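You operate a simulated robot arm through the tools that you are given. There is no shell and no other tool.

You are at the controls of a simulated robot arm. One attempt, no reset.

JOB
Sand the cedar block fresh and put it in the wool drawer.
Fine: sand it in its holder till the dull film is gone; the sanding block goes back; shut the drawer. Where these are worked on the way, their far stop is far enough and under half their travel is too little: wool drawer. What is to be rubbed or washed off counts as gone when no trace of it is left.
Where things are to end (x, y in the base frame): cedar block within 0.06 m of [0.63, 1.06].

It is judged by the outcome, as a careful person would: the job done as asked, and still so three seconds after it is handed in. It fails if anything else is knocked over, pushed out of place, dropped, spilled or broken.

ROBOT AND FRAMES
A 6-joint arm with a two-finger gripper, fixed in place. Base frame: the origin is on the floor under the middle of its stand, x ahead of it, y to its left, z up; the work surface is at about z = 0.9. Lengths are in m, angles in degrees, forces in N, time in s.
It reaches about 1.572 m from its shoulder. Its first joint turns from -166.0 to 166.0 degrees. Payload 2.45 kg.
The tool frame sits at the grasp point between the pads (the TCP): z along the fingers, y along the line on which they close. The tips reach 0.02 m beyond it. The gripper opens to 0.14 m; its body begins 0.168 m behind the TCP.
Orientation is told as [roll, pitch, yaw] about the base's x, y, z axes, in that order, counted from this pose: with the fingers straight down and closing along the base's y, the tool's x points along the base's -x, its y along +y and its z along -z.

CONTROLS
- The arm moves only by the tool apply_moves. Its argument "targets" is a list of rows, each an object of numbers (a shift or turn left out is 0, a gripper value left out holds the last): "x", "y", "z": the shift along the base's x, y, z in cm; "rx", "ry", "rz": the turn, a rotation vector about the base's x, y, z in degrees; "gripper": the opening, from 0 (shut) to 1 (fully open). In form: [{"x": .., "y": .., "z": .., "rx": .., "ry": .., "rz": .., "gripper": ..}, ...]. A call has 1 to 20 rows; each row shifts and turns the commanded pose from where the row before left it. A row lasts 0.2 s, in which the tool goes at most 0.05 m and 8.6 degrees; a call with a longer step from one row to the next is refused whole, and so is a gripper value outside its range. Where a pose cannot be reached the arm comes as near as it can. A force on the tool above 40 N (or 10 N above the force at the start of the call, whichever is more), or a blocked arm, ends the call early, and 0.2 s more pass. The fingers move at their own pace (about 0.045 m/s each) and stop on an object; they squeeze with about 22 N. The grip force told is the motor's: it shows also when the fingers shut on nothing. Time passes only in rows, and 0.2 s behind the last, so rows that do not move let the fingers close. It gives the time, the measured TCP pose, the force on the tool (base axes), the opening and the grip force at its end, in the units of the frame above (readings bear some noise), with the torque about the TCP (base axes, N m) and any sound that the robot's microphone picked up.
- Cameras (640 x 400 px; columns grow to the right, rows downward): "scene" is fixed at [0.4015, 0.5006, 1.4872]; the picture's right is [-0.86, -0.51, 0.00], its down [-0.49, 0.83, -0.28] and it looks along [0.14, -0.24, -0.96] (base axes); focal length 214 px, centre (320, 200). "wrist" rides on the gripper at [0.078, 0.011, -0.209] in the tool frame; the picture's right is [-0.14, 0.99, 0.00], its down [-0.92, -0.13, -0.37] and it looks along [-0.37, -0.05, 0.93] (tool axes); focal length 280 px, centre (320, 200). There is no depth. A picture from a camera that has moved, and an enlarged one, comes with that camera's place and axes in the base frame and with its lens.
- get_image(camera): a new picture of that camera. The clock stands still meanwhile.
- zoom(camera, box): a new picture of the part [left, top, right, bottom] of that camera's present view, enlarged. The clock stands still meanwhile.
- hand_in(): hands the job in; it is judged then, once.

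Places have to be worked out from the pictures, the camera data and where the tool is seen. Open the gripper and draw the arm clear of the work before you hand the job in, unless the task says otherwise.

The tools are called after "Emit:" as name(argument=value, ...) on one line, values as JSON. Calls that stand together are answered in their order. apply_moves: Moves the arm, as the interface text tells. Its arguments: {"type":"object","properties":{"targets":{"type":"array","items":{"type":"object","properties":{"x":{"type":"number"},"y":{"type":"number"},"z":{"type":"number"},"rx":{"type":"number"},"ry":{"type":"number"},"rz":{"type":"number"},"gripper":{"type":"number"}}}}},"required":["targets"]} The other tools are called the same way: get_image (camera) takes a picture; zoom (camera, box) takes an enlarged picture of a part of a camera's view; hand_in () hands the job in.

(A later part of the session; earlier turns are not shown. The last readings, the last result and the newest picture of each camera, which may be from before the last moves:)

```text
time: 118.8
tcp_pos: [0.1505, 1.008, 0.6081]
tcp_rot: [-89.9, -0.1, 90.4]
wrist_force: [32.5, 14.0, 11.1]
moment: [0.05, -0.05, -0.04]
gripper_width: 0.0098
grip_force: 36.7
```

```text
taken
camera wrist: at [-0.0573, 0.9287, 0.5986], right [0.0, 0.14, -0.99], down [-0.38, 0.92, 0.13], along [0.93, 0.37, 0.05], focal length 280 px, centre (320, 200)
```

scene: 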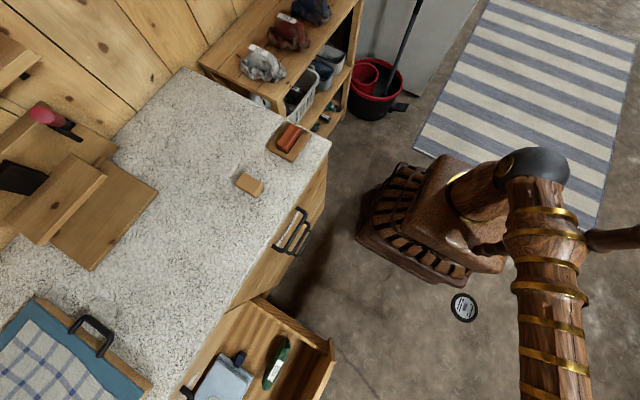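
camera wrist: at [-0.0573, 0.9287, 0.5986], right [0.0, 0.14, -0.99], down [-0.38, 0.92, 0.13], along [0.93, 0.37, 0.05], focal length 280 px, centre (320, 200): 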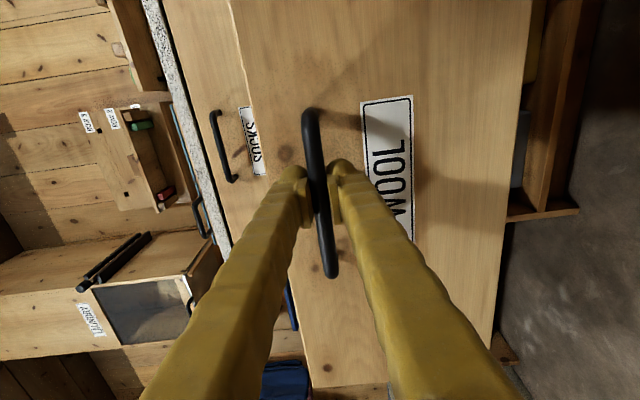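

Fx = +32 N: the far stop is reached (travel ≈ 0.36 m). I relieve the pull, open the gripper and back away.

Emit:
apply_moves(targets=[{"x": 0.3}, {"gripper": 0.3}, {"gripper": 0.5}, {}, {}, {"x": -1}, {"x": -2}, {"x": -2}, {"x": -1}, {}])

Emit:
get_image(camera="wrist")

```text
time: 121.0
tcp_pos: [0.0926, 1.0079, 0.6085]
tcp_rot: [-90.0, 0.1, 90.5]
wrist_force: [-0.2, 0.4, 0.2]
moment: [0.02, 0.03, 0.04]
gripper_width: 0.0699
grip_force: 0.1
```

```text
taken
camera wrist: at [-0.1161, 0.9283, 0.5986], right [0.0, 0.14, -0.99], down [-0.38, 0.92, 0.13], along [0.93, 0.37, 0.05], focal length 280 px, centre (320, 200)
```

wrist: 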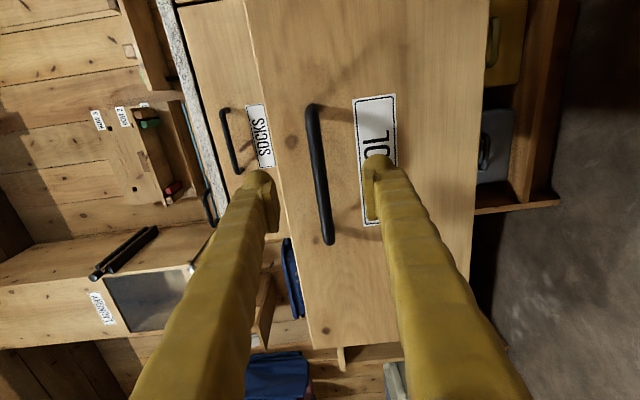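

Released cleanly. I raise the arm straight up, clear of the open drawer.

Emit:
apply_moves(targets=[{"z": 2}, {"z": 4}, {"z": 4}, {"z": 4}, {"z": 4}, {"z": 4}, {"z": 4}, {"z": 4}, {"z": 4}, {"z": 4}, {"z": 4}, {"z": 4}, {"z": 4}, {}])

Emit:
get_image(camera="wrist")

```text
time: 124.0
tcp_pos: [0.0903, 1.0077, 1.1058]
tcp_rot: [-90.0, 0.1, 90.5]
wrist_force: [-0.1, 0.2, -0.5]
moment: [-0.02, -0.04, 0.02]
gripper_width: 0.0701
grip_force: 0.1
```

```text
taken
camera wrist: at [-0.1178, 0.9297, 1.0958], right [0.0, 0.14, -0.99], down [-0.38, 0.92, 0.13], along [0.93, 0.37, 0.05], focal length 280 px, centre (320, 200)
```

wrist: 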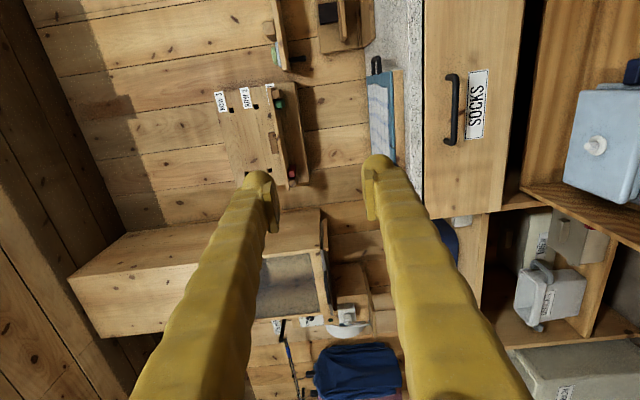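

I pitch the fingers back down while moving forward, and look into the drawer on the way.

Emit:
apply_moves(targets=[{"ry": 5, "x": 1.5, "z": 0.4}, {"ry": 5, "x": 1.5, "z": 0.4}, {"ry": 5, "x": 1.5, "z": 0.4}, {"ry": 5, "x": 1.5, "z": 0.4}, {"ry": 5, "x": 1.5, "z": 0.4}, {"ry": 5, "x": 1.5, "z": 0.4}, {"ry": 5, "x": 1.5, "z": 0.4}, {"ry": 5, "x": 1.5, "z": 0.4}, {"ry": 5, "x": 1.5}, {}])

Emit:
get_image(camera="wrist")

```text
time: 126.2
tcp_pos: [0.2263, 1.0089, 1.1428]
tcp_rot: [-44.9, -0.3, 90.4]
wrist_force: [1.0, -0.5, 0.1]
moment: [-0.02, -0.01, 0.01]
gripper_width: 0.0699
grip_force: 0.1
```

```text
taken
camera wrist: at [0.0728, 0.9295, 1.283], right [-0.7, 0.14, -0.7], down [-0.18, 0.92, 0.36], along [0.69, 0.37, -0.62], focal length 280 px, centre (320, 200)
```

wrist: 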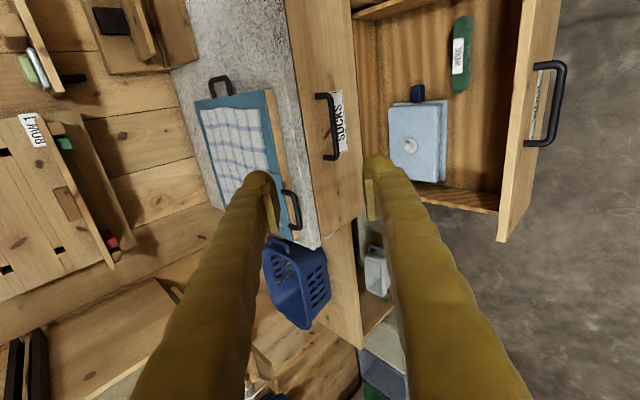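

Emit:
zoom(camera="wrist", box=[340, 0, 580, 250])

```text
1.60 times, centred on (460, 125) of wrist
camera zoom: at [0.0728, 0.9295, 1.283], right [-0.7, 0.14, -0.7], down [-0.18, 0.92, 0.36], along [0.69, 0.37, -0.62], focal length 449 px, centre (96, 320)
```

zoom: 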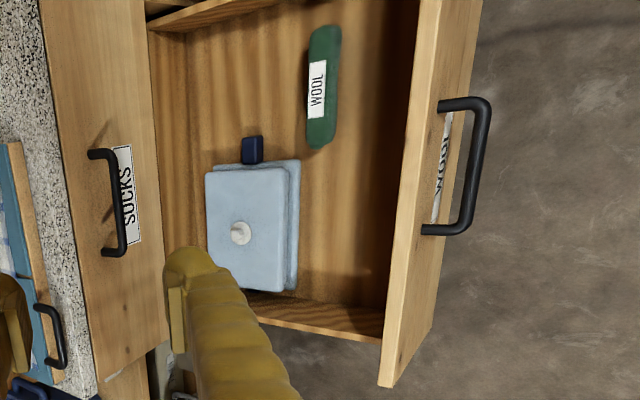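

The target spot in the open drawer, about (0.27–0.30, 1.06), is free: blue box starts at x≈0.38, green item at y<0.96. Now I bring the gripper back to fingers-down along the path that worked before.

Emit:
apply_moves(targets=[{"x": 3, "y": -2.5}, {"x": 3, "y": -2.5}, {"x": 3, "y": -2.5}, {"x": 3, "y": -2.5}, {"x": 3, "y": -2.5}, {"x": 3, "y": -2.5}, {"x": 2.5, "y": -3, "z": 2}, {"ry": 5, "x": 1, "y": -0.4}, {"ry": 5, "x": 1, "y": -0.4}, {"ry": 5, "x": 1, "y": -0.4}, {"ry": 5, "x": 1, "y": -0.4}, {"ry": 5, "x": 1, "y": -0.4}, {"ry": 5, "x": 1, "y": -0.4}, {"ry": 5, "x": 1, "y": -0.4}, {"ry": 5, "x": 1, "y": -0.4}, {"ry": 5, "x": 1, "y": -0.4}, {}])

```text
time: 129.8
tcp_pos: [0.5237, 0.7941, 1.1615]
tcp_rot: [0.1, -0.6, 90.1]
wrist_force: [0.4, -0.3, 0.4]
moment: [-0.02, 0.04, -0.02]
gripper_width: 0.0701
grip_force: 0.1
```

Level again. I rotate yaw from +90° to −80° while moving toward the holder at height 1.16.

Emit:
apply_moves(targets=[{"rz": -8.5, "x": 0.5, "y": -1.5}, {"rz": -8.5, "x": 0.5, "y": -1.5}, {"rz": -8.5, "x": 0.5, "y": -1.5}, {"rz": -8.5, "x": 0.5, "y": -1.5}, {"rz": -8.5, "x": 0.5, "y": -1.5}, {"rz": -8.5, "x": 0.5, "y": -1.5}, {"rz": -8.5, "x": 0.5, "y": -1.5}, {"rz": -8.5, "x": 0.5, "y": -1.5}, {"rz": -8.5, "x": 0.5, "y": -1.5}, {"rz": -8.5, "x": 0.5, "y": -1.5}, {"rz": -8.5, "x": 0.5, "y": -1.5}, {"rz": -8.5, "x": 0.5, "y": -1.5}, {"rz": -8.5, "x": 0.5, "y": -1.5}, {"rz": -8.5, "x": 0.5, "y": -1.5}, {"rz": -8.5, "x": 0.5, "y": -1.5}, {"rz": -8.5, "x": 0.5, "y": -1.5}, {"rz": -8.5, "x": 0.5, "y": -1.5}, {"rz": -8.5, "x": 0.5, "y": -1.5}, {"rz": -8.5, "x": 0.5, "y": -1.5}, {"rz": -8.5, "x": 0.5, "y": -1.5}])

```text
time: 134.0
tcp_pos: [0.6226, 0.4904, 1.1617]
tcp_rot: [0.1, -0.5, -80.1]
wrist_force: [0.1, -0.7, 0.2]
moment: [-0.01, -0.01, 0.01]
gripper_width: 0.0699
grip_force: 0.1
```

Emit:
apply_moves(targets=[{"rz": -3.3, "x": 0.6, "y": -3.8, "z": -1, "rx": 0.4, "ry": 0.2}, {"rz": -3.3, "x": 0.6, "y": -3.8, "z": -1}, {"rz": -3.3, "x": 0.6, "y": -3.8, "z": -1}, {"x": 0.6, "y": -3.8, "z": -1}, {"x": 0.6, "y": -3.8, "z": -1}, {"x": 0.6, "y": -3.0, "z": -1}, {}])

Emit:
get_image(camera="wrist")

Emit:
zoom(camera="scene", box=[230, 90, 330, 180])

```text
time: 135.6
tcp_pos: [0.6586, 0.2703, 1.1009]
tcp_rot: [-0.1, -0.1, -89.8]
wrist_force: [-0.9, 0.4, -0.4]
moment: [-0.02, -0.01, -0.01]
gripper_width: 0.0697
grip_force: 0.0
```

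```text
taken
camera wrist: at [0.6704, 0.3495, 1.3099], right [0.99, -0.13, 0.0], down [-0.12, -0.92, 0.37], along [-0.05, -0.37, -0.93], focal length 280 px, centre (320, 200)
```

wrist: 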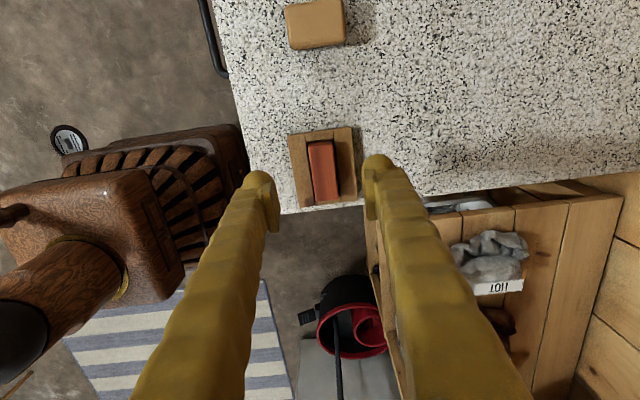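

```text
4.44 times, centred on (280, 135) of scene
camera zoom: at [0.4015, 0.5006, 1.4872], right [-0.86, -0.51, 0.0], down [-0.49, 0.83, -0.28], along [0.14, -0.24, -0.96], focal length 953 px, centre (498, 489)
```

zoom: 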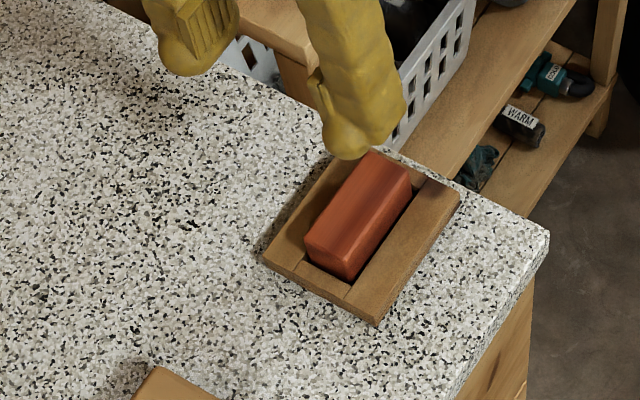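

Emit:
zoom(camera="wrist", box=[275, 115, 375, 215])

Emit:
zoom(camera="scene", box=[265, 112, 315, 160])

```text
4.00 times, centred on (325, 165) of wrist
camera zoom: at [0.6704, 0.3495, 1.3099], right [0.99, -0.13, 0.0], down [-0.12, -0.92, 0.37], along [-0.05, -0.37, -0.93], focal length 1122 px, centre (300, 340)
```

zoom: 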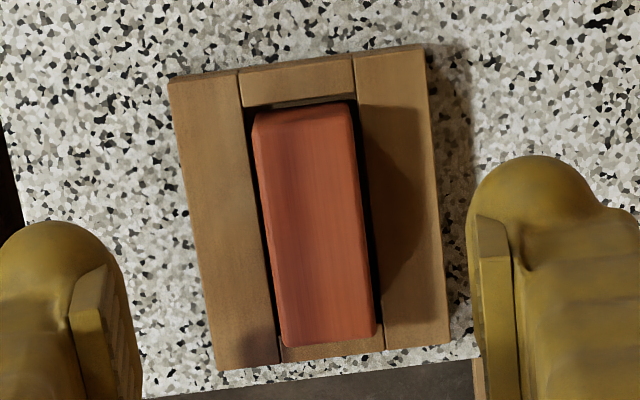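

```text
8.33 times, centred on (290, 136) of scene
camera zoom: at [0.4015, 0.5006, 1.4872], right [-0.86, -0.51, 0.0], down [-0.49, 0.83, -0.28], along [0.14, -0.24, -0.96], focal length 1787 px, centre (570, 733)
```

zoom: 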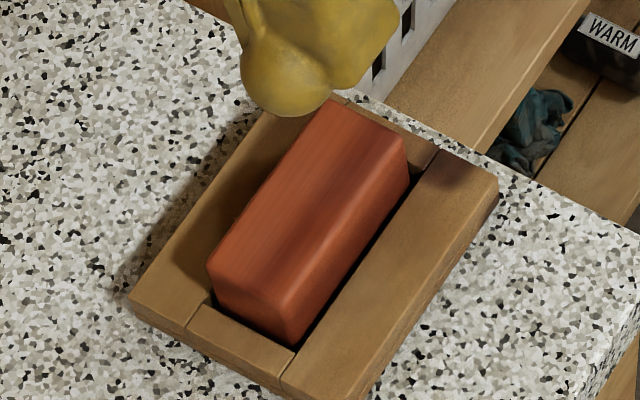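

Cedar block top centre is (0.661, 0.243), well aligned. I move above its centre and descend to z≈0.96 first.

Emit:
apply_moves(targets=[{"x": 0.25, "y": -1.4, "z": -3}, {"y": -1.35, "z": -3}, {"z": -3}, {"z": -3}, {"z": -2}, {}])

Emit:
zoom(camera="wrist", box=[220, 110, 420, 260])

Emit:
zoom(camera="scene", box=[245, 95, 325, 165])

```text
time: 137.0
tcp_pos: [0.6613, 0.2447, 0.961]
tcp_rot: [-0.2, -0.1, -89.9]
wrist_force: [0.4, 0.4, 0.2]
moment: [-0.03, -0.01, -0.01]
gripper_width: 0.0698
grip_force: 0.0
```

```text
2.67 times, centred on (320, 185) of wrist
camera zoom: at [0.6728, 0.3234, 1.1694], right [0.99, -0.13, 0.0], down [-0.12, -0.92, 0.37], along [-0.05, -0.37, -0.93], focal length 748 px, centre (320, 240)
```

zoom: 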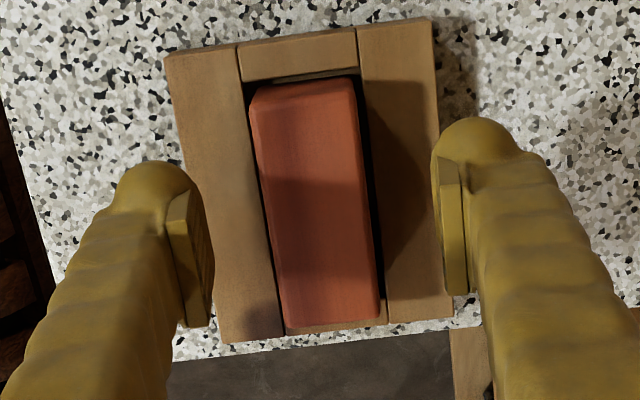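

```text
5.71 times, centred on (285, 130) of scene
camera zoom: at [0.4015, 0.5006, 1.4872], right [-0.86, -0.51, 0.0], down [-0.49, 0.83, -0.28], along [0.14, -0.24, -0.96], focal length 1226 px, centre (520, 600)
```

zoom: 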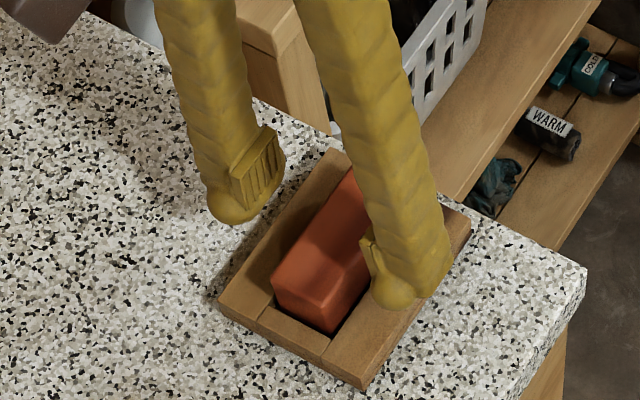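

Good centring. I descend in small steps toward TCP z≈0.937, watching for contact with the holder rim.

Emit:
apply_moves(targets=[{"y": -0.15, "z": -1.0}, {"z": -0.8}, {}])

Emit:
apply_moves(targets=[{"z": -0.3}, {}])

Emit:
apply_moves(targets=[{"z": -0.2}, {}])

```text
time: 137.8
tcp_pos: [0.6622, 0.2429, 0.9419]
tcp_rot: [-0.2, -0.2, -89.9]
wrist_force: [0.7, 0.3, -0.1]
moment: [0.01, 0.01, 0.0]
gripper_width: 0.0703
grip_force: 0.0
```

```text
time: 138.4
tcp_pos: [0.6607, 0.2426, 0.9399]
tcp_rot: [-0.2, -0.1, -89.9]
wrist_force: [-0.9, 0.6, 0.8]
moment: [-0.01, 0.02, -0.02]
gripper_width: 0.0697
grip_force: 0.1
```

```text
time: 139.0
tcp_pos: [0.6621, 0.2423, 0.9384]
tcp_rot: [-0.1, -0.1, -90.0]
wrist_force: [0.7, -0.7, -0.3]
moment: [-0.02, 0.05, 0.01]
gripper_width: 0.0702
grip_force: 0.1
```

Emit:
apply_moves(targets=[{"z": -0.15}, {}])

Emit:
apply_moves(targets=[{"z": -0.15}, {}])

Emit:
zoom(camera="wrist", box=[220, 110, 420, 260])

Emit:
zoom(camera="scene", box=[245, 95, 325, 165])

```text
time: 139.6
tcp_pos: [0.6614, 0.2426, 0.9367]
tcp_rot: [-0.1, -0.1, -89.9]
wrist_force: [0.5, 0.4, -0.1]
moment: [0.01, -0.02, -0.01]
gripper_width: 0.07
grip_force: 0.1
```

```text
time: 140.2
tcp_pos: [0.6615, 0.2428, 0.9351]
tcp_rot: [-0.1, -0.1, -89.9]
wrist_force: [-0.1, 0.3, 0.8]
moment: [0.0, 0.01, 0.02]
gripper_width: 0.0699
grip_force: 0.2
```

```text
2.67 times, centred on (320, 185) of wrist
camera zoom: at [0.6724, 0.3217, 1.1449], right [0.99, -0.14, 0.0], down [-0.12, -0.92, 0.37], along [-0.05, -0.37, -0.93], focal length 748 px, centre (320, 240)
```

zoom: 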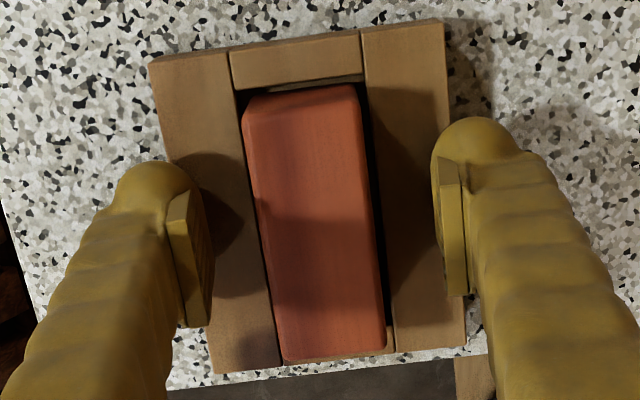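

```text
5.71 times, centred on (285, 130) of scene
camera zoom: at [0.4015, 0.5006, 1.4872], right [-0.86, -0.51, 0.0], down [-0.49, 0.83, -0.28], along [0.14, -0.24, -0.96], focal length 1226 px, centre (520, 600)
```

zoom: 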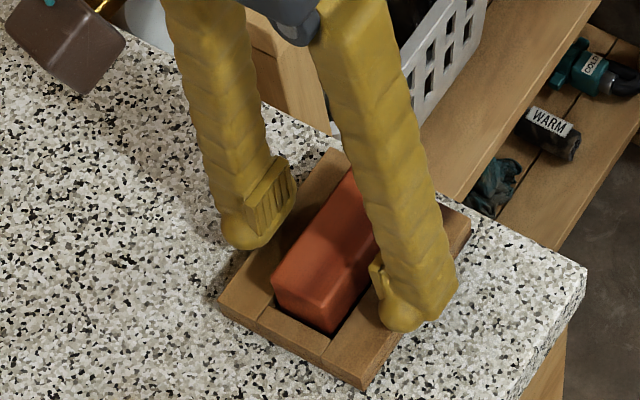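

Still free at 0.9351. A bit further down gives more pad overlap.

Emit:
apply_moves(targets=[{"z": -0.15}, {}])

Emit:
apply_moves(targets=[{"z": -0.15}, {}])

Emit:
apply_moves(targets=[{"z": -0.15}, {}])

```text
time: 140.8
tcp_pos: [0.6626, 0.2434, 0.9343]
tcp_rot: [-0.1, 0.0, -90.0]
wrist_force: [-1.6, -2.0, 6.7]
moment: [-0.03, -0.24, -0.05]
gripper_width: 0.0695
grip_force: 0.0
```

```text
time: 141.4
tcp_pos: [0.6624, 0.2375, 0.9347]
tcp_rot: [0.0, 0.0, -90.2]
wrist_force: [1.4, -4.9, 8.8]
moment: [-0.13, 0.33, 0.16]
gripper_width: 0.0702
grip_force: 0.0
stopped in row 2: the force on the tool passed its limit at 42 N (the readings are from after the stop); the commanded pose is now the measured one
```

```text
time: 141.8
tcp_pos: [0.664, 0.2322, 0.9355]
tcp_rot: [0.2, -0.1, -90.5]
wrist_force: [1.6, -2.4, 12.1]
moment: [-0.04, 0.5, 0.03]
gripper_width: 0.0707
grip_force: 0.2
stopped in row 2: the force on the tool passed its limit at 44 N (the readings are from after the stop); the commanded pose is now the measured one
```

Contact with the rim came at z≈0.934, and the next presses made the tool slide about 1 cm in −y. I rise 5 mm at once and inspect the holder.

Emit:
apply_moves(targets=[{"z": 0.3}, {"z": 0.4}, {}])

Emit:
zoom(camera="scene", box=[245, 95, 325, 165])

Emit:
zoom(camera="wrist", box=[220, 110, 420, 260])

```text
time: 142.6
tcp_pos: [0.6657, 0.2312, 0.9403]
tcp_rot: [0.1, -0.1, -90.6]
wrist_force: [0.4, 0.2, 1.4]
moment: [0.02, 0.01, -0.02]
gripper_width: 0.0702
grip_force: 0.0
```

```text
5.71 times, centred on (285, 130) of scene
camera zoom: at [0.4015, 0.5006, 1.4872], right [-0.86, -0.51, 0.0], down [-0.49, 0.83, -0.28], along [0.14, -0.24, -0.96], focal length 1226 px, centre (520, 600)
```

zoom: 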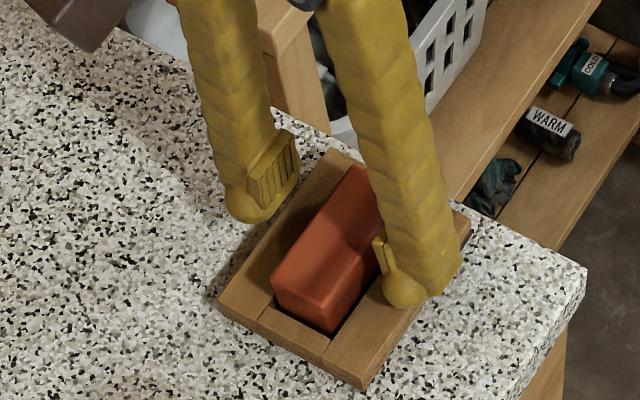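

```text
2.67 times, centred on (320, 185) of wrist
camera zoom: at [0.6761, 0.3103, 1.1504], right [0.99, -0.15, 0.0], down [-0.14, -0.92, 0.37], along [-0.05, -0.36, -0.93], focal length 748 px, centre (320, 240)
```

zoom: 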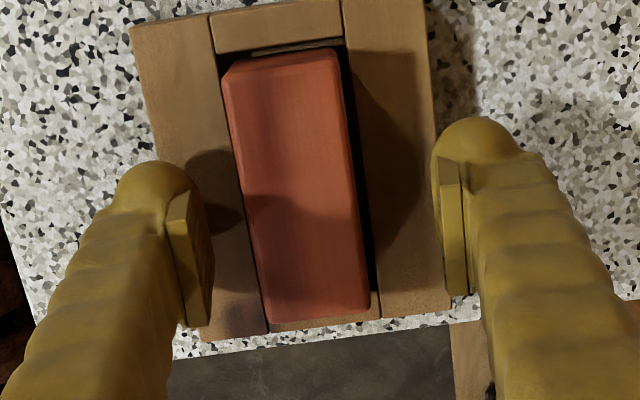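

The holder and cedar block have not moved. I re-centre over the block (x −0.4, y +1.15 cm), then go to z≈0.9365, 2 mm clear of the rim.

Emit:
apply_moves(targets=[{"x": -0.2, "y": 0.6, "rz": 0.6}, {"x": -0.2, "y": 0.55}, {}, {"z": -0.3}, {}])

Emit:
zoom(camera="wrist", box=[220, 110, 420, 260])

```text
time: 143.8
tcp_pos: [0.6597, 0.2423, 0.9387]
tcp_rot: [0.0, -0.1, -89.9]
wrist_force: [-0.2, 1.1, 0.8]
moment: [0.0, -0.01, -0.02]
gripper_width: 0.0698
grip_force: 0.0
```

```text
2.67 times, centred on (320, 185) of wrist
camera zoom: at [0.6714, 0.3215, 1.1477], right [0.99, -0.14, 0.0], down [-0.13, -0.92, 0.37], along [-0.05, -0.36, -0.93], focal length 748 px, centre (320, 240)
```

zoom: 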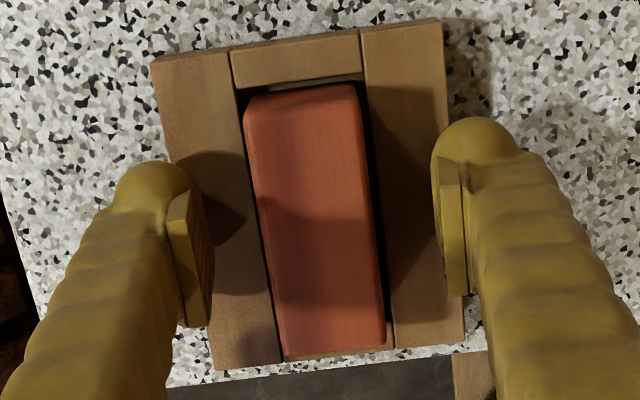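

Centring is fine. I lower 2 mm more and close on the cedar block.

Emit:
apply_moves(targets=[{"z": -0.2}, {}, {"gripper": 0.35}, {"gripper": 0.2}, {"gripper": 0.0}, {}, {}, {}, {}])

Emit:
zoom(camera="wrist", box=[220, 110, 420, 260])

Emit:
zoom(camera="scene", box=[245, 95, 325, 165])

```text
time: 145.8
tcp_pos: [0.66, 0.242, 0.9359]
tcp_rot: [0.2, -0.1, -89.9]
wrist_force: [-1.5, 0.6, 10.5]
moment: [-0.01, 0.2, 0.0]
gripper_width: 0.033
grip_force: 22.2
```

```text
2.67 times, centred on (320, 185) of wrist
camera zoom: at [0.671, 0.3217, 1.1455], right [0.99, -0.14, 0.0], down [-0.13, -0.92, 0.37], along [-0.05, -0.36, -0.93], focal length 748 px, centre (320, 240)
```

zoom: 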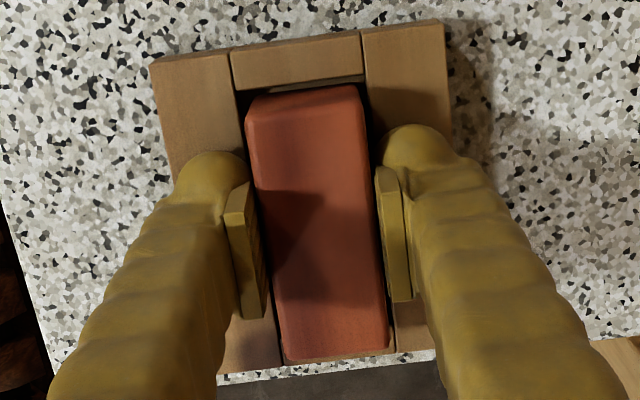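

```text
5.71 times, centred on (285, 130) of scene
camera zoom: at [0.4015, 0.5006, 1.4872], right [-0.86, -0.51, 0.0], down [-0.49, 0.83, -0.28], along [0.14, -0.24, -0.96], focal length 1226 px, centre (520, 600)
```

zoom: 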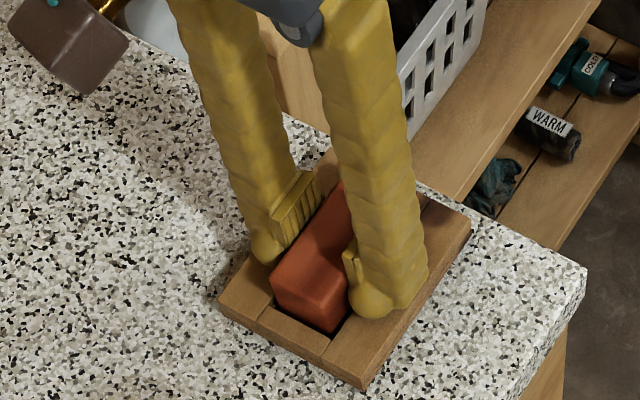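

Gripped at 0.033 m (slight rim contact). I lift very slowly, 2–4 mm per row, and verify the block comes along.

Emit:
apply_moves(targets=[{"z": 0.1}, {"z": 0.2}, {"z": 0.2}, {"z": 0.3}, {"z": 0.3}, {"z": 0.4}, {}])

Emit:
zoom(camera="wrist", box=[220, 110, 420, 260])

Emit:
zoom(camera="scene", box=[245, 95, 325, 165])

```text
time: 147.4
tcp_pos: [0.6606, 0.2431, 0.9512]
tcp_rot: [0.1, 0.0, -89.9]
wrist_force: [-0.7, 0.4, -0.7]
moment: [0.02, 0.0, 0.0]
gripper_width: 0.0326
grip_force: 22.2
```

```text
2.67 times, centred on (320, 185) of wrist
camera zoom: at [0.6713, 0.3213, 1.1608], right [0.99, -0.14, 0.0], down [-0.13, -0.92, 0.37], along [-0.05, -0.36, -0.93], focal length 748 px, centre (320, 240)
```

zoom: 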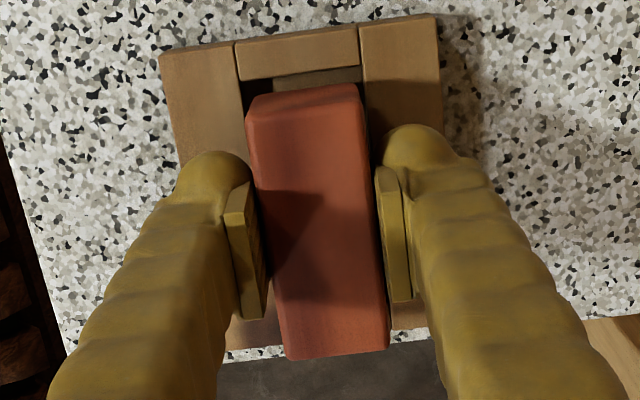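

```text
5.71 times, centred on (285, 130) of scene
camera zoom: at [0.4015, 0.5006, 1.4872], right [-0.86, -0.51, 0.0], down [-0.49, 0.83, -0.28], along [0.14, -0.24, -0.96], focal length 1226 px, centre (520, 600)
```

zoom: 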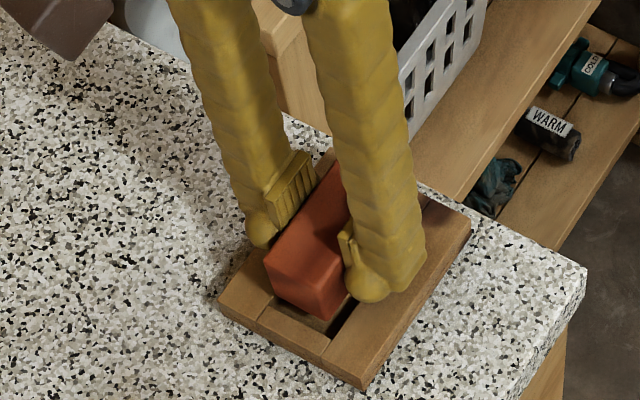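

The cedar block is out of the holder and held. I continue lifting slowly to about z=1.03.

Emit:
apply_moves(targets=[{"z": 0.4}, {"z": 0.6}, {"z": 0.8}, {"z": 1.0}, {"z": 1.0}, {"z": 1.0}, {"z": 1.0}, {"z": 1.0}, {"z": 0.8}, {"z": 0.4}, {}])

Emit:
zoom(camera="wrist", box=[220, 110, 420, 260])

```text
time: 149.8
tcp_pos: [0.6609, 0.2437, 1.032]
tcp_rot: [0.1, 0.0, -89.9]
wrist_force: [0.0, -0.6, -0.6]
moment: [0.03, -0.03, -0.01]
gripper_width: 0.0329
grip_force: 21.8
```

```text
2.67 times, centred on (320, 185) of wrist
camera zoom: at [0.6708, 0.322, 1.2416], right [0.99, -0.14, 0.0], down [-0.13, -0.92, 0.37], along [-0.05, -0.36, -0.93], focal length 748 px, centre (320, 240)
```

zoom: 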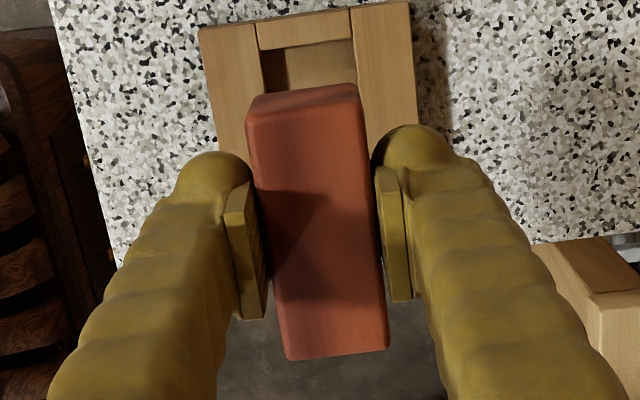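

Held firmly. I now carry it slowly toward the drawer, rotating the yaw back to 0° on the way.

Emit:
apply_moves(targets=[{"x": -0.2, "y": 0.5, "rz": 1}, {"x": -0.5, "y": 1.0, "rz": 3}, {"x": -0.7, "y": 1.5, "rz": 4}, {"x": -0.9, "y": 1.8, "rz": 5}, {"x": -0.9, "y": 1.8, "rz": 5}, {"x": -0.9, "y": 1.8, "rz": 5}, {"x": -0.9, "y": 1.8, "rz": 5}, {"x": -0.9, "y": 1.8, "rz": 5}, {"x": -0.9, "y": 1.8, "rz": 5}, {"x": -0.9, "y": 1.8, "rz": 5}, {"x": -0.9, "y": 1.8, "rz": 5}, {"x": -0.9, "y": 1.8, "rz": 5}, {"x": -0.9, "y": 1.8, "rz": 5}, {"x": -0.9, "y": 1.8, "rz": 5}, {"x": -0.9, "y": 1.8, "rz": 5}, {"x": -0.9, "y": 1.8, "rz": 5}, {"x": -0.9, "y": 1.8, "rz": 5}, {"x": -0.6, "y": 1.2, "rz": 5}, {"x": -0.3, "y": 0.6, "rz": 4}, {}])

Emit:
get_image(camera="wrist")

```text
time: 154.0
tcp_pos: [0.5099, 0.5436, 1.0305]
tcp_rot: [0.1, 0.0, -2.8]
wrist_force: [-1.4, -0.1, -0.5]
moment: [0.01, -0.02, -0.01]
gripper_width: 0.0325
grip_force: 21.4
```

```text
taken
camera wrist: at [0.4335, 0.5584, 1.2409], right [0.19, 0.98, 0.0], down [0.91, -0.17, 0.37], along [0.36, -0.07, -0.93], focal length 280 px, centre (320, 200)
```

wrist: 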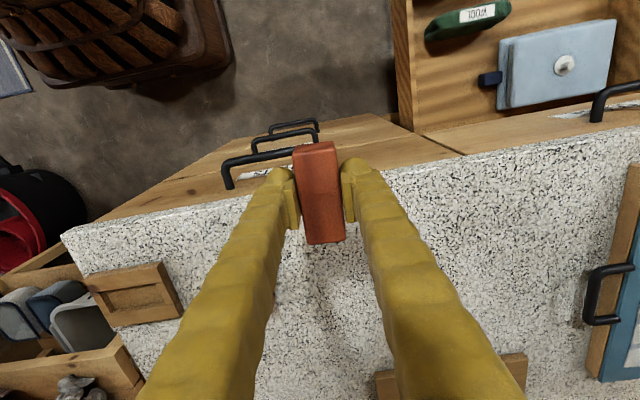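

Still held; yaw ≈ −3°. The drawer is visible top right. I continue to above the target spot (0.295, 1.06).

Emit:
apply_moves(targets=[{"x": -0.3, "y": 0.7, "rz": 1}, {"x": -0.6, "y": 1.4, "rz": 1}, {"x": -0.9, "y": 2.1, "rz": 0.8}, {"x": -0.9, "y": 2.1}, {"x": -0.9, "y": 2.1}, {"x": -0.9, "y": 2.1}, {"x": -0.9, "y": 2.1}, {"x": -0.9, "y": 2.1}, {"x": -0.9, "y": 2.1}, {"x": -0.9, "y": 2.1}, {"x": -0.9, "y": 2.1}, {"x": -0.9, "y": 2.1}, {"x": -0.9, "y": 2.1}, {"x": -0.9, "y": 2.1}, {"x": -0.9, "y": 2.1}, {"x": -0.9, "y": 2.1}, {"x": -0.6, "y": 1.4}, {"x": -0.3, "y": 0.7}, {}])

Emit:
get_image(camera="wrist")

```text
time: 158.0
tcp_pos: [0.3673, 0.8781, 1.0303]
tcp_rot: [0.1, 0.1, -0.1]
wrist_force: [0.1, 0.3, -0.8]
moment: [-0.01, 0.01, 0.01]
gripper_width: 0.0327
grip_force: 22.2
```

```text
taken
camera wrist: at [0.2892, 0.8885, 1.2394], right [0.14, 0.99, 0.0], down [0.92, -0.13, 0.37], along [0.36, -0.05, -0.93], focal length 280 px, centre (320, 200)
```

wrist: 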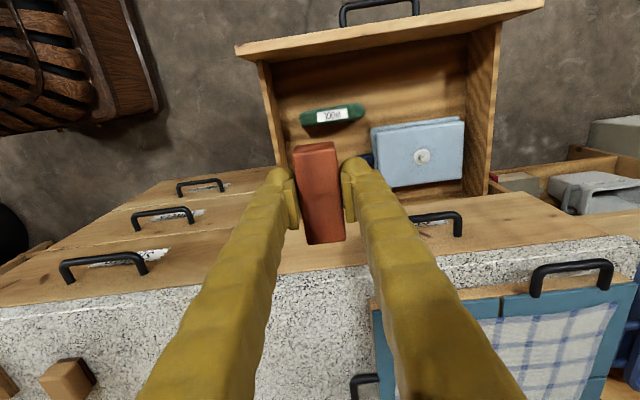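

Over the drawer region now, block still held. I zoom to judge the drawer's floor level and free space before descending.

Emit:
zoom(camera="wrist", box=[230, 0, 560, 210])

Emit:
get_image(camera="scene")

```text
1.90 times, centred on (395, 105) of wrist
camera zoom: at [0.2892, 0.8885, 1.2394], right [0.14, 0.99, 0.0], down [0.92, -0.13, 0.37], along [0.36, -0.05, -0.93], focal length 534 px, centre (177, 381)
```

zoom: 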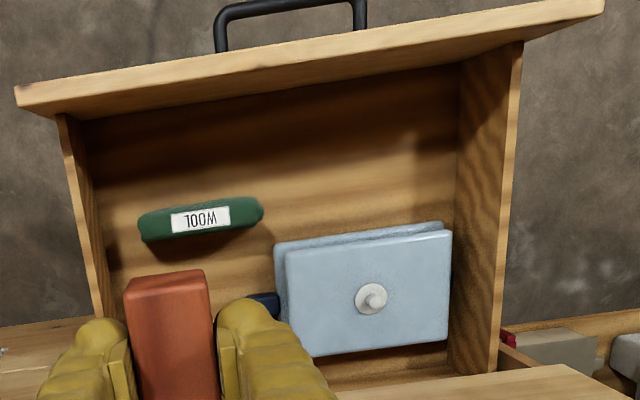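

```text
taken
```

scene: 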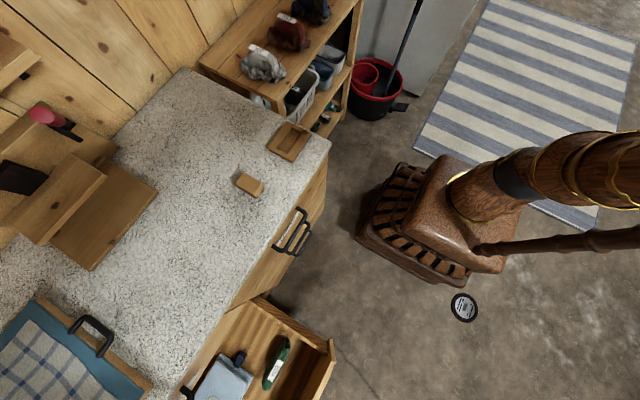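

The spot around (0.295, 1.06) is clear: green item ends at y≈0.99, blue tin begins at x≈0.38. I move the block over it.

Emit:
apply_moves(targets=[{"x": -0.3, "y": 0.8}, {"x": -0.7, "y": 1.6}, {"x": -0.8, "y": 2.0}, {"x": -0.8, "y": 2.0}, {"x": -0.8, "y": 2.0}, {"x": -0.8, "y": 2.0}, {"x": -0.8, "y": 2.0}, {"x": -0.8, "y": 2.0}, {"x": -0.7, "y": 2.0}, {"x": -0.5, "y": 1.2}, {"y": 0.6}, {}])

Emit:
get_image(camera="wrist")

```text
time: 160.6
tcp_pos: [0.2974, 1.0624, 1.0297]
tcp_rot: [0.1, 0.0, 0.0]
wrist_force: [0.2, -0.8, 0.4]
moment: [0.03, 0.0, 0.02]
gripper_width: 0.0327
grip_force: 22.1
```

```text
taken
camera wrist: at [0.22, 1.0726, 1.2398], right [0.14, 0.99, 0.0], down [0.92, -0.13, 0.37], along [0.36, -0.05, -0.93], focal length 280 px, centre (320, 200)
```

wrist: 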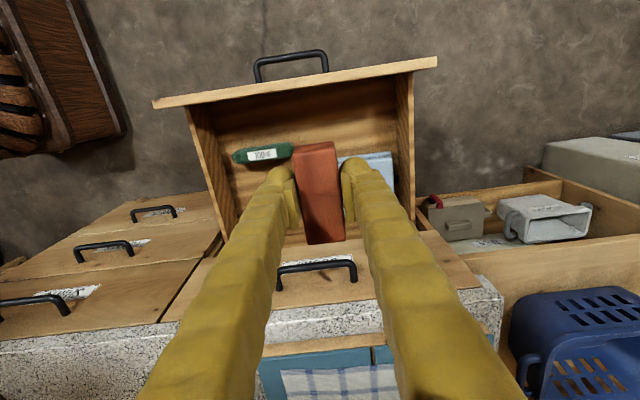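

In position above the target. I descend smoothly to z≈0.65 and check again.

Emit:
apply_moves(targets=[{"z": -0.8}, {"z": -1.8}, {"z": -2.5}, {"z": -2.5}, {"z": -2.5}, {"z": -2.5}, {"z": -2.5}, {"z": -2.5}, {"z": -2.5}, {"z": -2.5}, {"z": -2.5}, {"z": -2.5}, {"z": -2.5}, {"z": -2.5}, {"z": -2.5}, {"z": -1.8}, {"z": -0.8}, {}])

Emit:
get_image(camera="wrist")

```text
time: 164.4
tcp_pos: [0.2963, 1.0618, 0.6547]
tcp_rot: [0.1, -0.1, -0.1]
wrist_force: [0.6, -0.3, -0.2]
moment: [0.02, -0.01, 0.01]
gripper_width: 0.0327
grip_force: 21.4
```

```text
taken
camera wrist: at [0.2193, 1.0733, 0.8646], right [0.14, 0.99, 0.0], down [0.92, -0.13, 0.37], along [0.36, -0.05, -0.93], focal length 280 px, centre (320, 200)
```

wrist: 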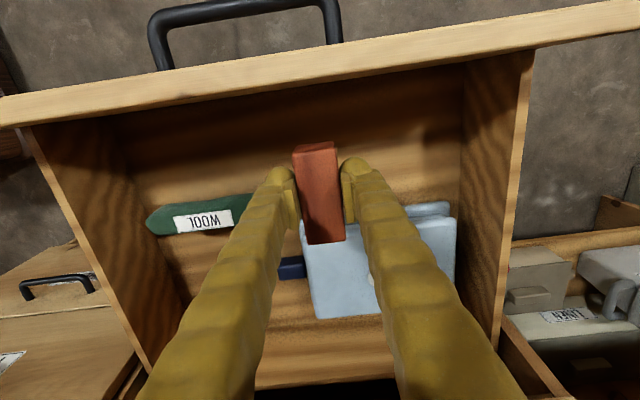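

The block is clear of the tin (≥2.5 cm) and of the walls. I lower to z≈0.57 and check.

Emit:
apply_moves(targets=[{"z": -1.0}, {"z": -1.5}, {"z": -1.5}, {"z": -1.5}, {"z": -1.5}, {"z": -1.0}, {}])

Emit:
get_image(camera="wrist")

```text
time: 166.0
tcp_pos: [0.2922, 1.0648, 0.573]
tcp_rot: [0.1, 0.0, 0.2]
wrist_force: [-0.8, 0.4, -0.9]
moment: [0.01, 0.01, -0.03]
gripper_width: 0.0328
grip_force: 22.5
```

```text
taken
camera wrist: at [0.2139, 1.0753, 0.7829], right [0.13, 0.99, 0.0], down [0.92, -0.12, 0.37], along [0.36, -0.05, -0.93], focal length 280 px, centre (320, 200)
```

wrist: 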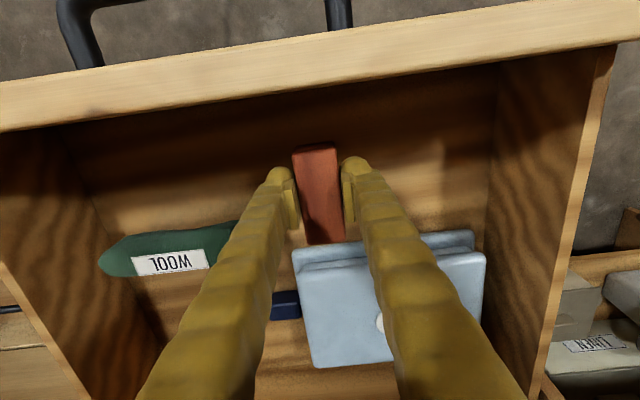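

Clear: the camera is still 11 cm above the front panel's top. I continue in small steps, feeling for the drawer floor.

Emit:
apply_moves(targets=[{"z": -0.6}, {"z": -0.6}, {"z": -0.6}, {}])

Emit:
apply_moves(targets=[{"z": -0.5}, {"z": -0.5}, {}])

```text
time: 167.0
tcp_pos: [0.2906, 1.0644, 0.5558]
tcp_rot: [0.0, -0.1, 0.3]
wrist_force: [-0.1, 0.4, -0.9]
moment: [-0.02, -0.01, -0.04]
gripper_width: 0.0327
grip_force: 22.5
```

```text
time: 167.8
tcp_pos: [0.2917, 1.0642, 0.5462]
tcp_rot: [0.1, 0.1, 0.2]
wrist_force: [-0.1, 0.1, -1.3]
moment: [0.0, -0.01, -0.01]
gripper_width: 0.0327
grip_force: 21.7
```

Emit:
apply_moves(targets=[{"z": -0.4}, {"z": -0.4}, {}])

Emit:
zoom(camera="wrist", box=[220, 90, 420, 270])

```text
time: 168.6
tcp_pos: [0.2914, 1.0652, 0.5385]
tcp_rot: [0.0, 0.0, 0.2]
wrist_force: [-0.8, -0.7, 0.2]
moment: [-0.02, 0.0, 0.03]
gripper_width: 0.0328
grip_force: 21.9
```

```text
2.22 times, centred on (320, 180) of wrist
camera zoom: at [0.2136, 1.0754, 0.7482], right [0.13, 0.99, 0.0], down [0.92, -0.12, 0.37], along [0.36, -0.05, -0.93], focal length 623 px, centre (320, 244)
```

zoom: 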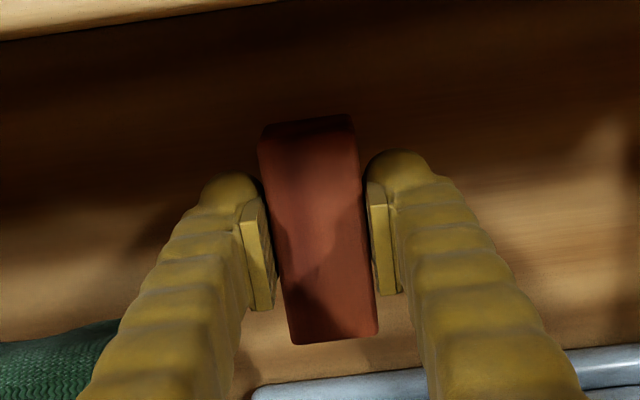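

No firm contact yet. Continuing with 2 mm steps, one call at a time.

Emit:
apply_moves(targets=[{"z": -0.3}, {}])

```text
time: 169.2
tcp_pos: [0.2918, 1.0642, 0.5363]
tcp_rot: [0.0, 0.1, 0.2]
wrist_force: [-0.2, -0.5, -0.4]
moment: [-0.01, 0.0, 0.01]
gripper_width: 0.0329
grip_force: 21.9
```

Emit:
apply_moves(targets=[{"z": -0.3}, {}])

```text
time: 169.8
tcp_pos: [0.2912, 1.0661, 0.5331]
tcp_rot: [0.2, 0.0, 0.2]
wrist_force: [-0.6, -0.7, -1.2]
moment: [0.01, 0.03, -0.01]
gripper_width: 0.0326
grip_force: 21.6
```

Emit:
apply_moves(targets=[{"z": -0.3}, {"z": -0.2}, {}])

```text
time: 170.6
tcp_pos: [0.2917, 1.0657, 0.528]
tcp_rot: [0.2, 0.0, 0.2]
wrist_force: [-0.8, -0.7, -0.9]
moment: [-0.01, 0.02, 0.01]
gripper_width: 0.0328
grip_force: 21.9
```

Emit:
apply_moves(targets=[{"z": -0.3}, {"z": -0.2}, {}])

Emit:
get_image(camera="wrist")

```text
time: 171.4
tcp_pos: [0.2908, 1.0647, 0.522]
tcp_rot: [0.0, -0.1, 0.2]
wrist_force: [-0.2, -0.2, -0.4]
moment: [0.02, 0.0, -0.03]
gripper_width: 0.0326
grip_force: 21.6
```

```text
taken
camera wrist: at [0.2135, 1.0749, 0.7317], right [0.13, 0.99, 0.0], down [0.92, -0.12, 0.37], along [0.36, -0.05, -0.93], focal length 280 px, centre (320, 200)
```

wrist: 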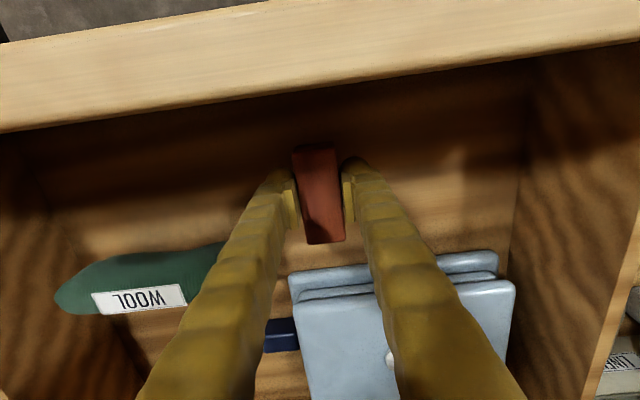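

The floor seems to be at about z 0.46–0.48, so contact is expected near TCP 0.49–0.51. I continue in small steps, watching force and moment (the camera passes about 1–2 cm above the front panel).

Emit:
apply_moves(targets=[{"z": -0.3}, {"z": -0.2}, {}])

```text
time: 172.2
tcp_pos: [0.2909, 1.0645, 0.5178]
tcp_rot: [0.1, 0.0, 0.2]
wrist_force: [0.6, -0.1, -0.7]
moment: [0.0, 0.02, 0.02]
gripper_width: 0.0329
grip_force: 21.8
```

Emit:
apply_moves(targets=[{"z": -0.3}, {"z": -0.2}, {}])

```text
time: 173.0
tcp_pos: [0.2918, 1.0646, 0.5118]
tcp_rot: [0.1, 0.1, 0.2]
wrist_force: [0.3, -0.3, -0.8]
moment: [-0.01, 0.0, 0.02]
gripper_width: 0.0328
grip_force: 21.5
```

Emit:
apply_moves(targets=[{"z": -0.3}, {"z": -0.2}, {}])

Emit:
get_image(camera="wrist")

```text
time: 173.8
tcp_pos: [0.2921, 1.065, 0.5062]
tcp_rot: [0.0, 0.0, 0.2]
wrist_force: [0.0, 0.4, -1.5]
moment: [0.0, 0.02, -0.01]
gripper_width: 0.0323
grip_force: 21.9
```

```text
taken
camera wrist: at [0.2143, 1.0753, 0.7163], right [0.13, 0.99, 0.0], down [0.92, -0.12, 0.37], along [0.36, -0.05, -0.93], focal length 280 px, centre (320, 200)
```

wrist: 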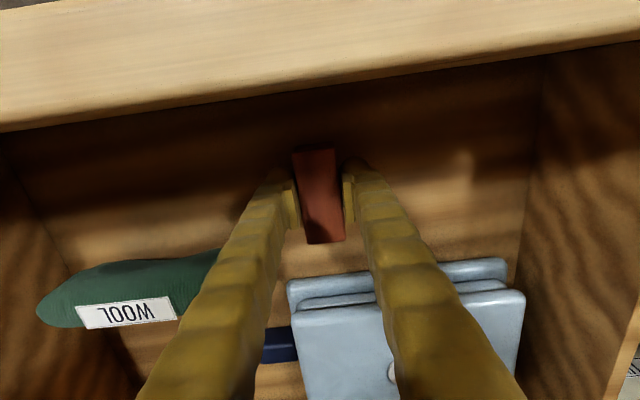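

Emit:
zoom(camera="wrist", box=[200, 0, 440, 250])

Emit:
get_image(camera="scene")

```text
1.60 times, centred on (320, 125) of wrist
camera zoom: at [0.2143, 1.0753, 0.7163], right [0.13, 0.99, 0.0], down [0.92, -0.12, 0.37], along [0.36, -0.05, -0.93], focal length 449 px, centre (320, 320)
```

zoom: 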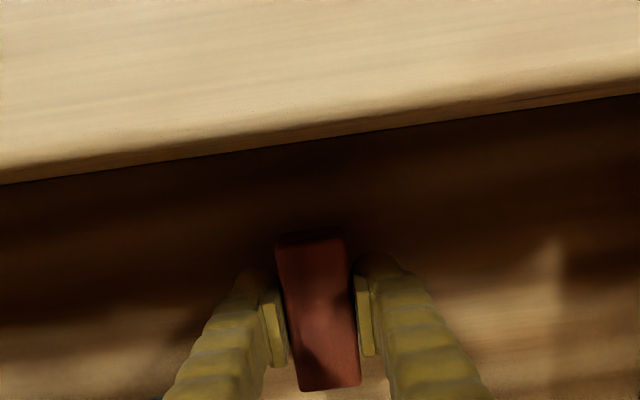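

```text
taken
```

scene: 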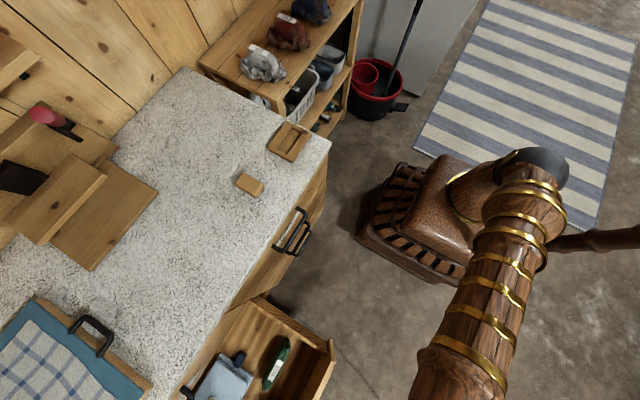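

About 5 cm remain between lens and panel top. I continue in 3 mm steps with checks.

Emit:
apply_moves(targets=[{"z": -0.3}, {}])

```text
time: 174.4
tcp_pos: [0.2926, 1.0648, 0.5033]
tcp_rot: [0.1, 0.0, 0.2]
wrist_force: [0.3, 0.3, -0.3]
moment: [0.01, -0.02, 0.02]
gripper_width: 0.0326
grip_force: 21.7
```

Emit:
apply_moves(targets=[{"z": -0.3}, {}])

```text
time: 175.0
tcp_pos: [0.2913, 1.0649, 0.5009]
tcp_rot: [0.1, 0.0, 0.2]
wrist_force: [-0.8, 0.4, -0.7]
moment: [0.0, -0.01, -0.02]
gripper_width: 0.0327
grip_force: 21.9
```

Emit:
apply_moves(targets=[{"z": -0.3}, {}])

```text
time: 175.6
tcp_pos: [0.2918, 1.066, 0.4995]
tcp_rot: [0.1, 0.0, 0.2]
wrist_force: [0.5, -0.1, -0.3]
moment: [0.02, 0.01, -0.02]
gripper_width: 0.0323
grip_force: 21.5
```

Emit:
apply_moves(targets=[{"z": -0.2}, {}])

```text
time: 176.2
tcp_pos: [0.2919, 1.065, 0.4976]
tcp_rot: [0.0, 0.0, 0.2]
wrist_force: [-1.0, -0.2, -0.5]
moment: [-0.02, 0.01, 0.02]
gripper_width: 0.0327
grip_force: 21.7
```

Emit:
apply_moves(targets=[{"z": -0.2}, {}])

Emit:
zoom(camera="wrist", box=[220, 110, 420, 290])

```text
time: 176.8
tcp_pos: [0.291, 1.0641, 0.4946]
tcp_rot: [0.0, 0.0, 0.1]
wrist_force: [-0.4, -0.2, -1.4]
moment: [0.01, 0.01, -0.02]
gripper_width: 0.0328
grip_force: 21.9
```

```text
2.22 times, centred on (320, 200) of wrist
camera zoom: at [0.2133, 1.0748, 0.7037], right [0.13, 0.99, 0.0], down [0.92, -0.12, 0.37], along [0.36, -0.05, -0.93], focal length 623 px, centre (320, 200)
```

zoom: 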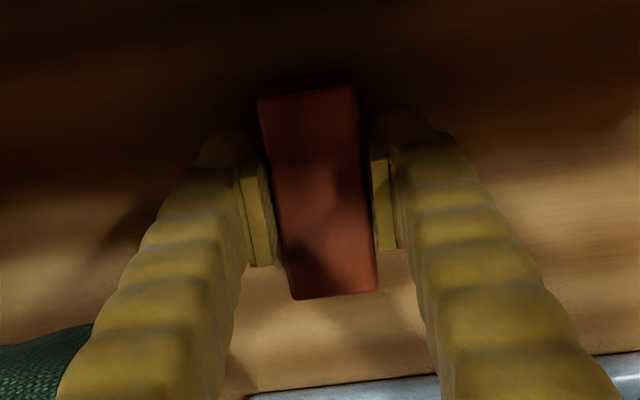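

Very near the floor now. Continuing in 2 mm steps.

Emit:
apply_moves(targets=[{"z": -0.2}, {}])

```text
time: 177.4
tcp_pos: [0.2907, 1.065, 0.4925]
tcp_rot: [0.0, 0.0, 0.3]
wrist_force: [-0.1, 0.1, -0.4]
moment: [0.0, -0.02, -0.02]
gripper_width: 0.0326
grip_force: 21.7
```

Emit:
apply_moves(targets=[{"z": -0.2}, {}])

```text
time: 178.0
tcp_pos: [0.2915, 1.0649, 0.4905]
tcp_rot: [0.1, -0.1, 0.2]
wrist_force: [-0.3, 0.2, -1.0]
moment: [0.03, 0.02, 0.01]
gripper_width: 0.0327
grip_force: 22.4
```

Emit:
apply_moves(targets=[{"z": -0.2}, {}])

```text
time: 178.6
tcp_pos: [0.2929, 1.0637, 0.4877]
tcp_rot: [0.1, 0.0, 0.2]
wrist_force: [-0.7, -0.1, -0.7]
moment: [0.01, 0.02, 0.0]
gripper_width: 0.0325
grip_force: 22.5
```

Emit:
apply_moves(targets=[{"z": -0.2}, {}])

```text
time: 179.2
tcp_pos: [0.2927, 1.0654, 0.4858]
tcp_rot: [0.1, 0.0, 0.2]
wrist_force: [-0.4, -0.1, -0.7]
moment: [0.0, 0.03, -0.04]
gripper_width: 0.0328
grip_force: 22.3
```

Emit:
apply_moves(targets=[{"z": -0.2}, {}])

Emit:
get_image(camera="wrist")

```text
time: 179.8
tcp_pos: [0.2925, 1.0641, 0.4844]
tcp_rot: [0.2, 0.0, 0.2]
wrist_force: [1.0, -0.7, -0.2]
moment: [0.01, -0.01, -0.01]
gripper_width: 0.0327
grip_force: 21.7
```

```text
taken
camera wrist: at [0.2139, 1.0751, 0.6937], right [0.13, 0.99, 0.0], down [0.92, -0.12, 0.37], along [0.36, -0.05, -0.93], focal length 280 px, centre (320, 200)
```

wrist: 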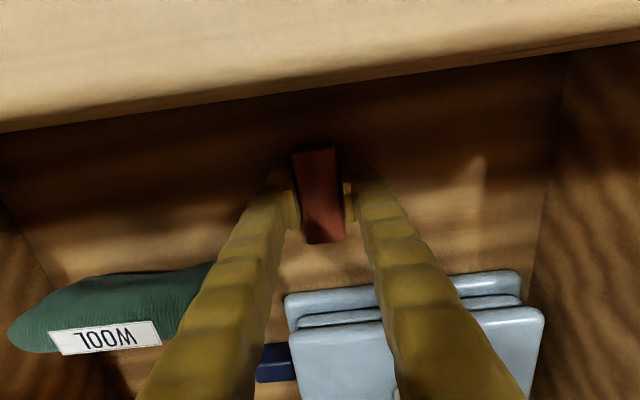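

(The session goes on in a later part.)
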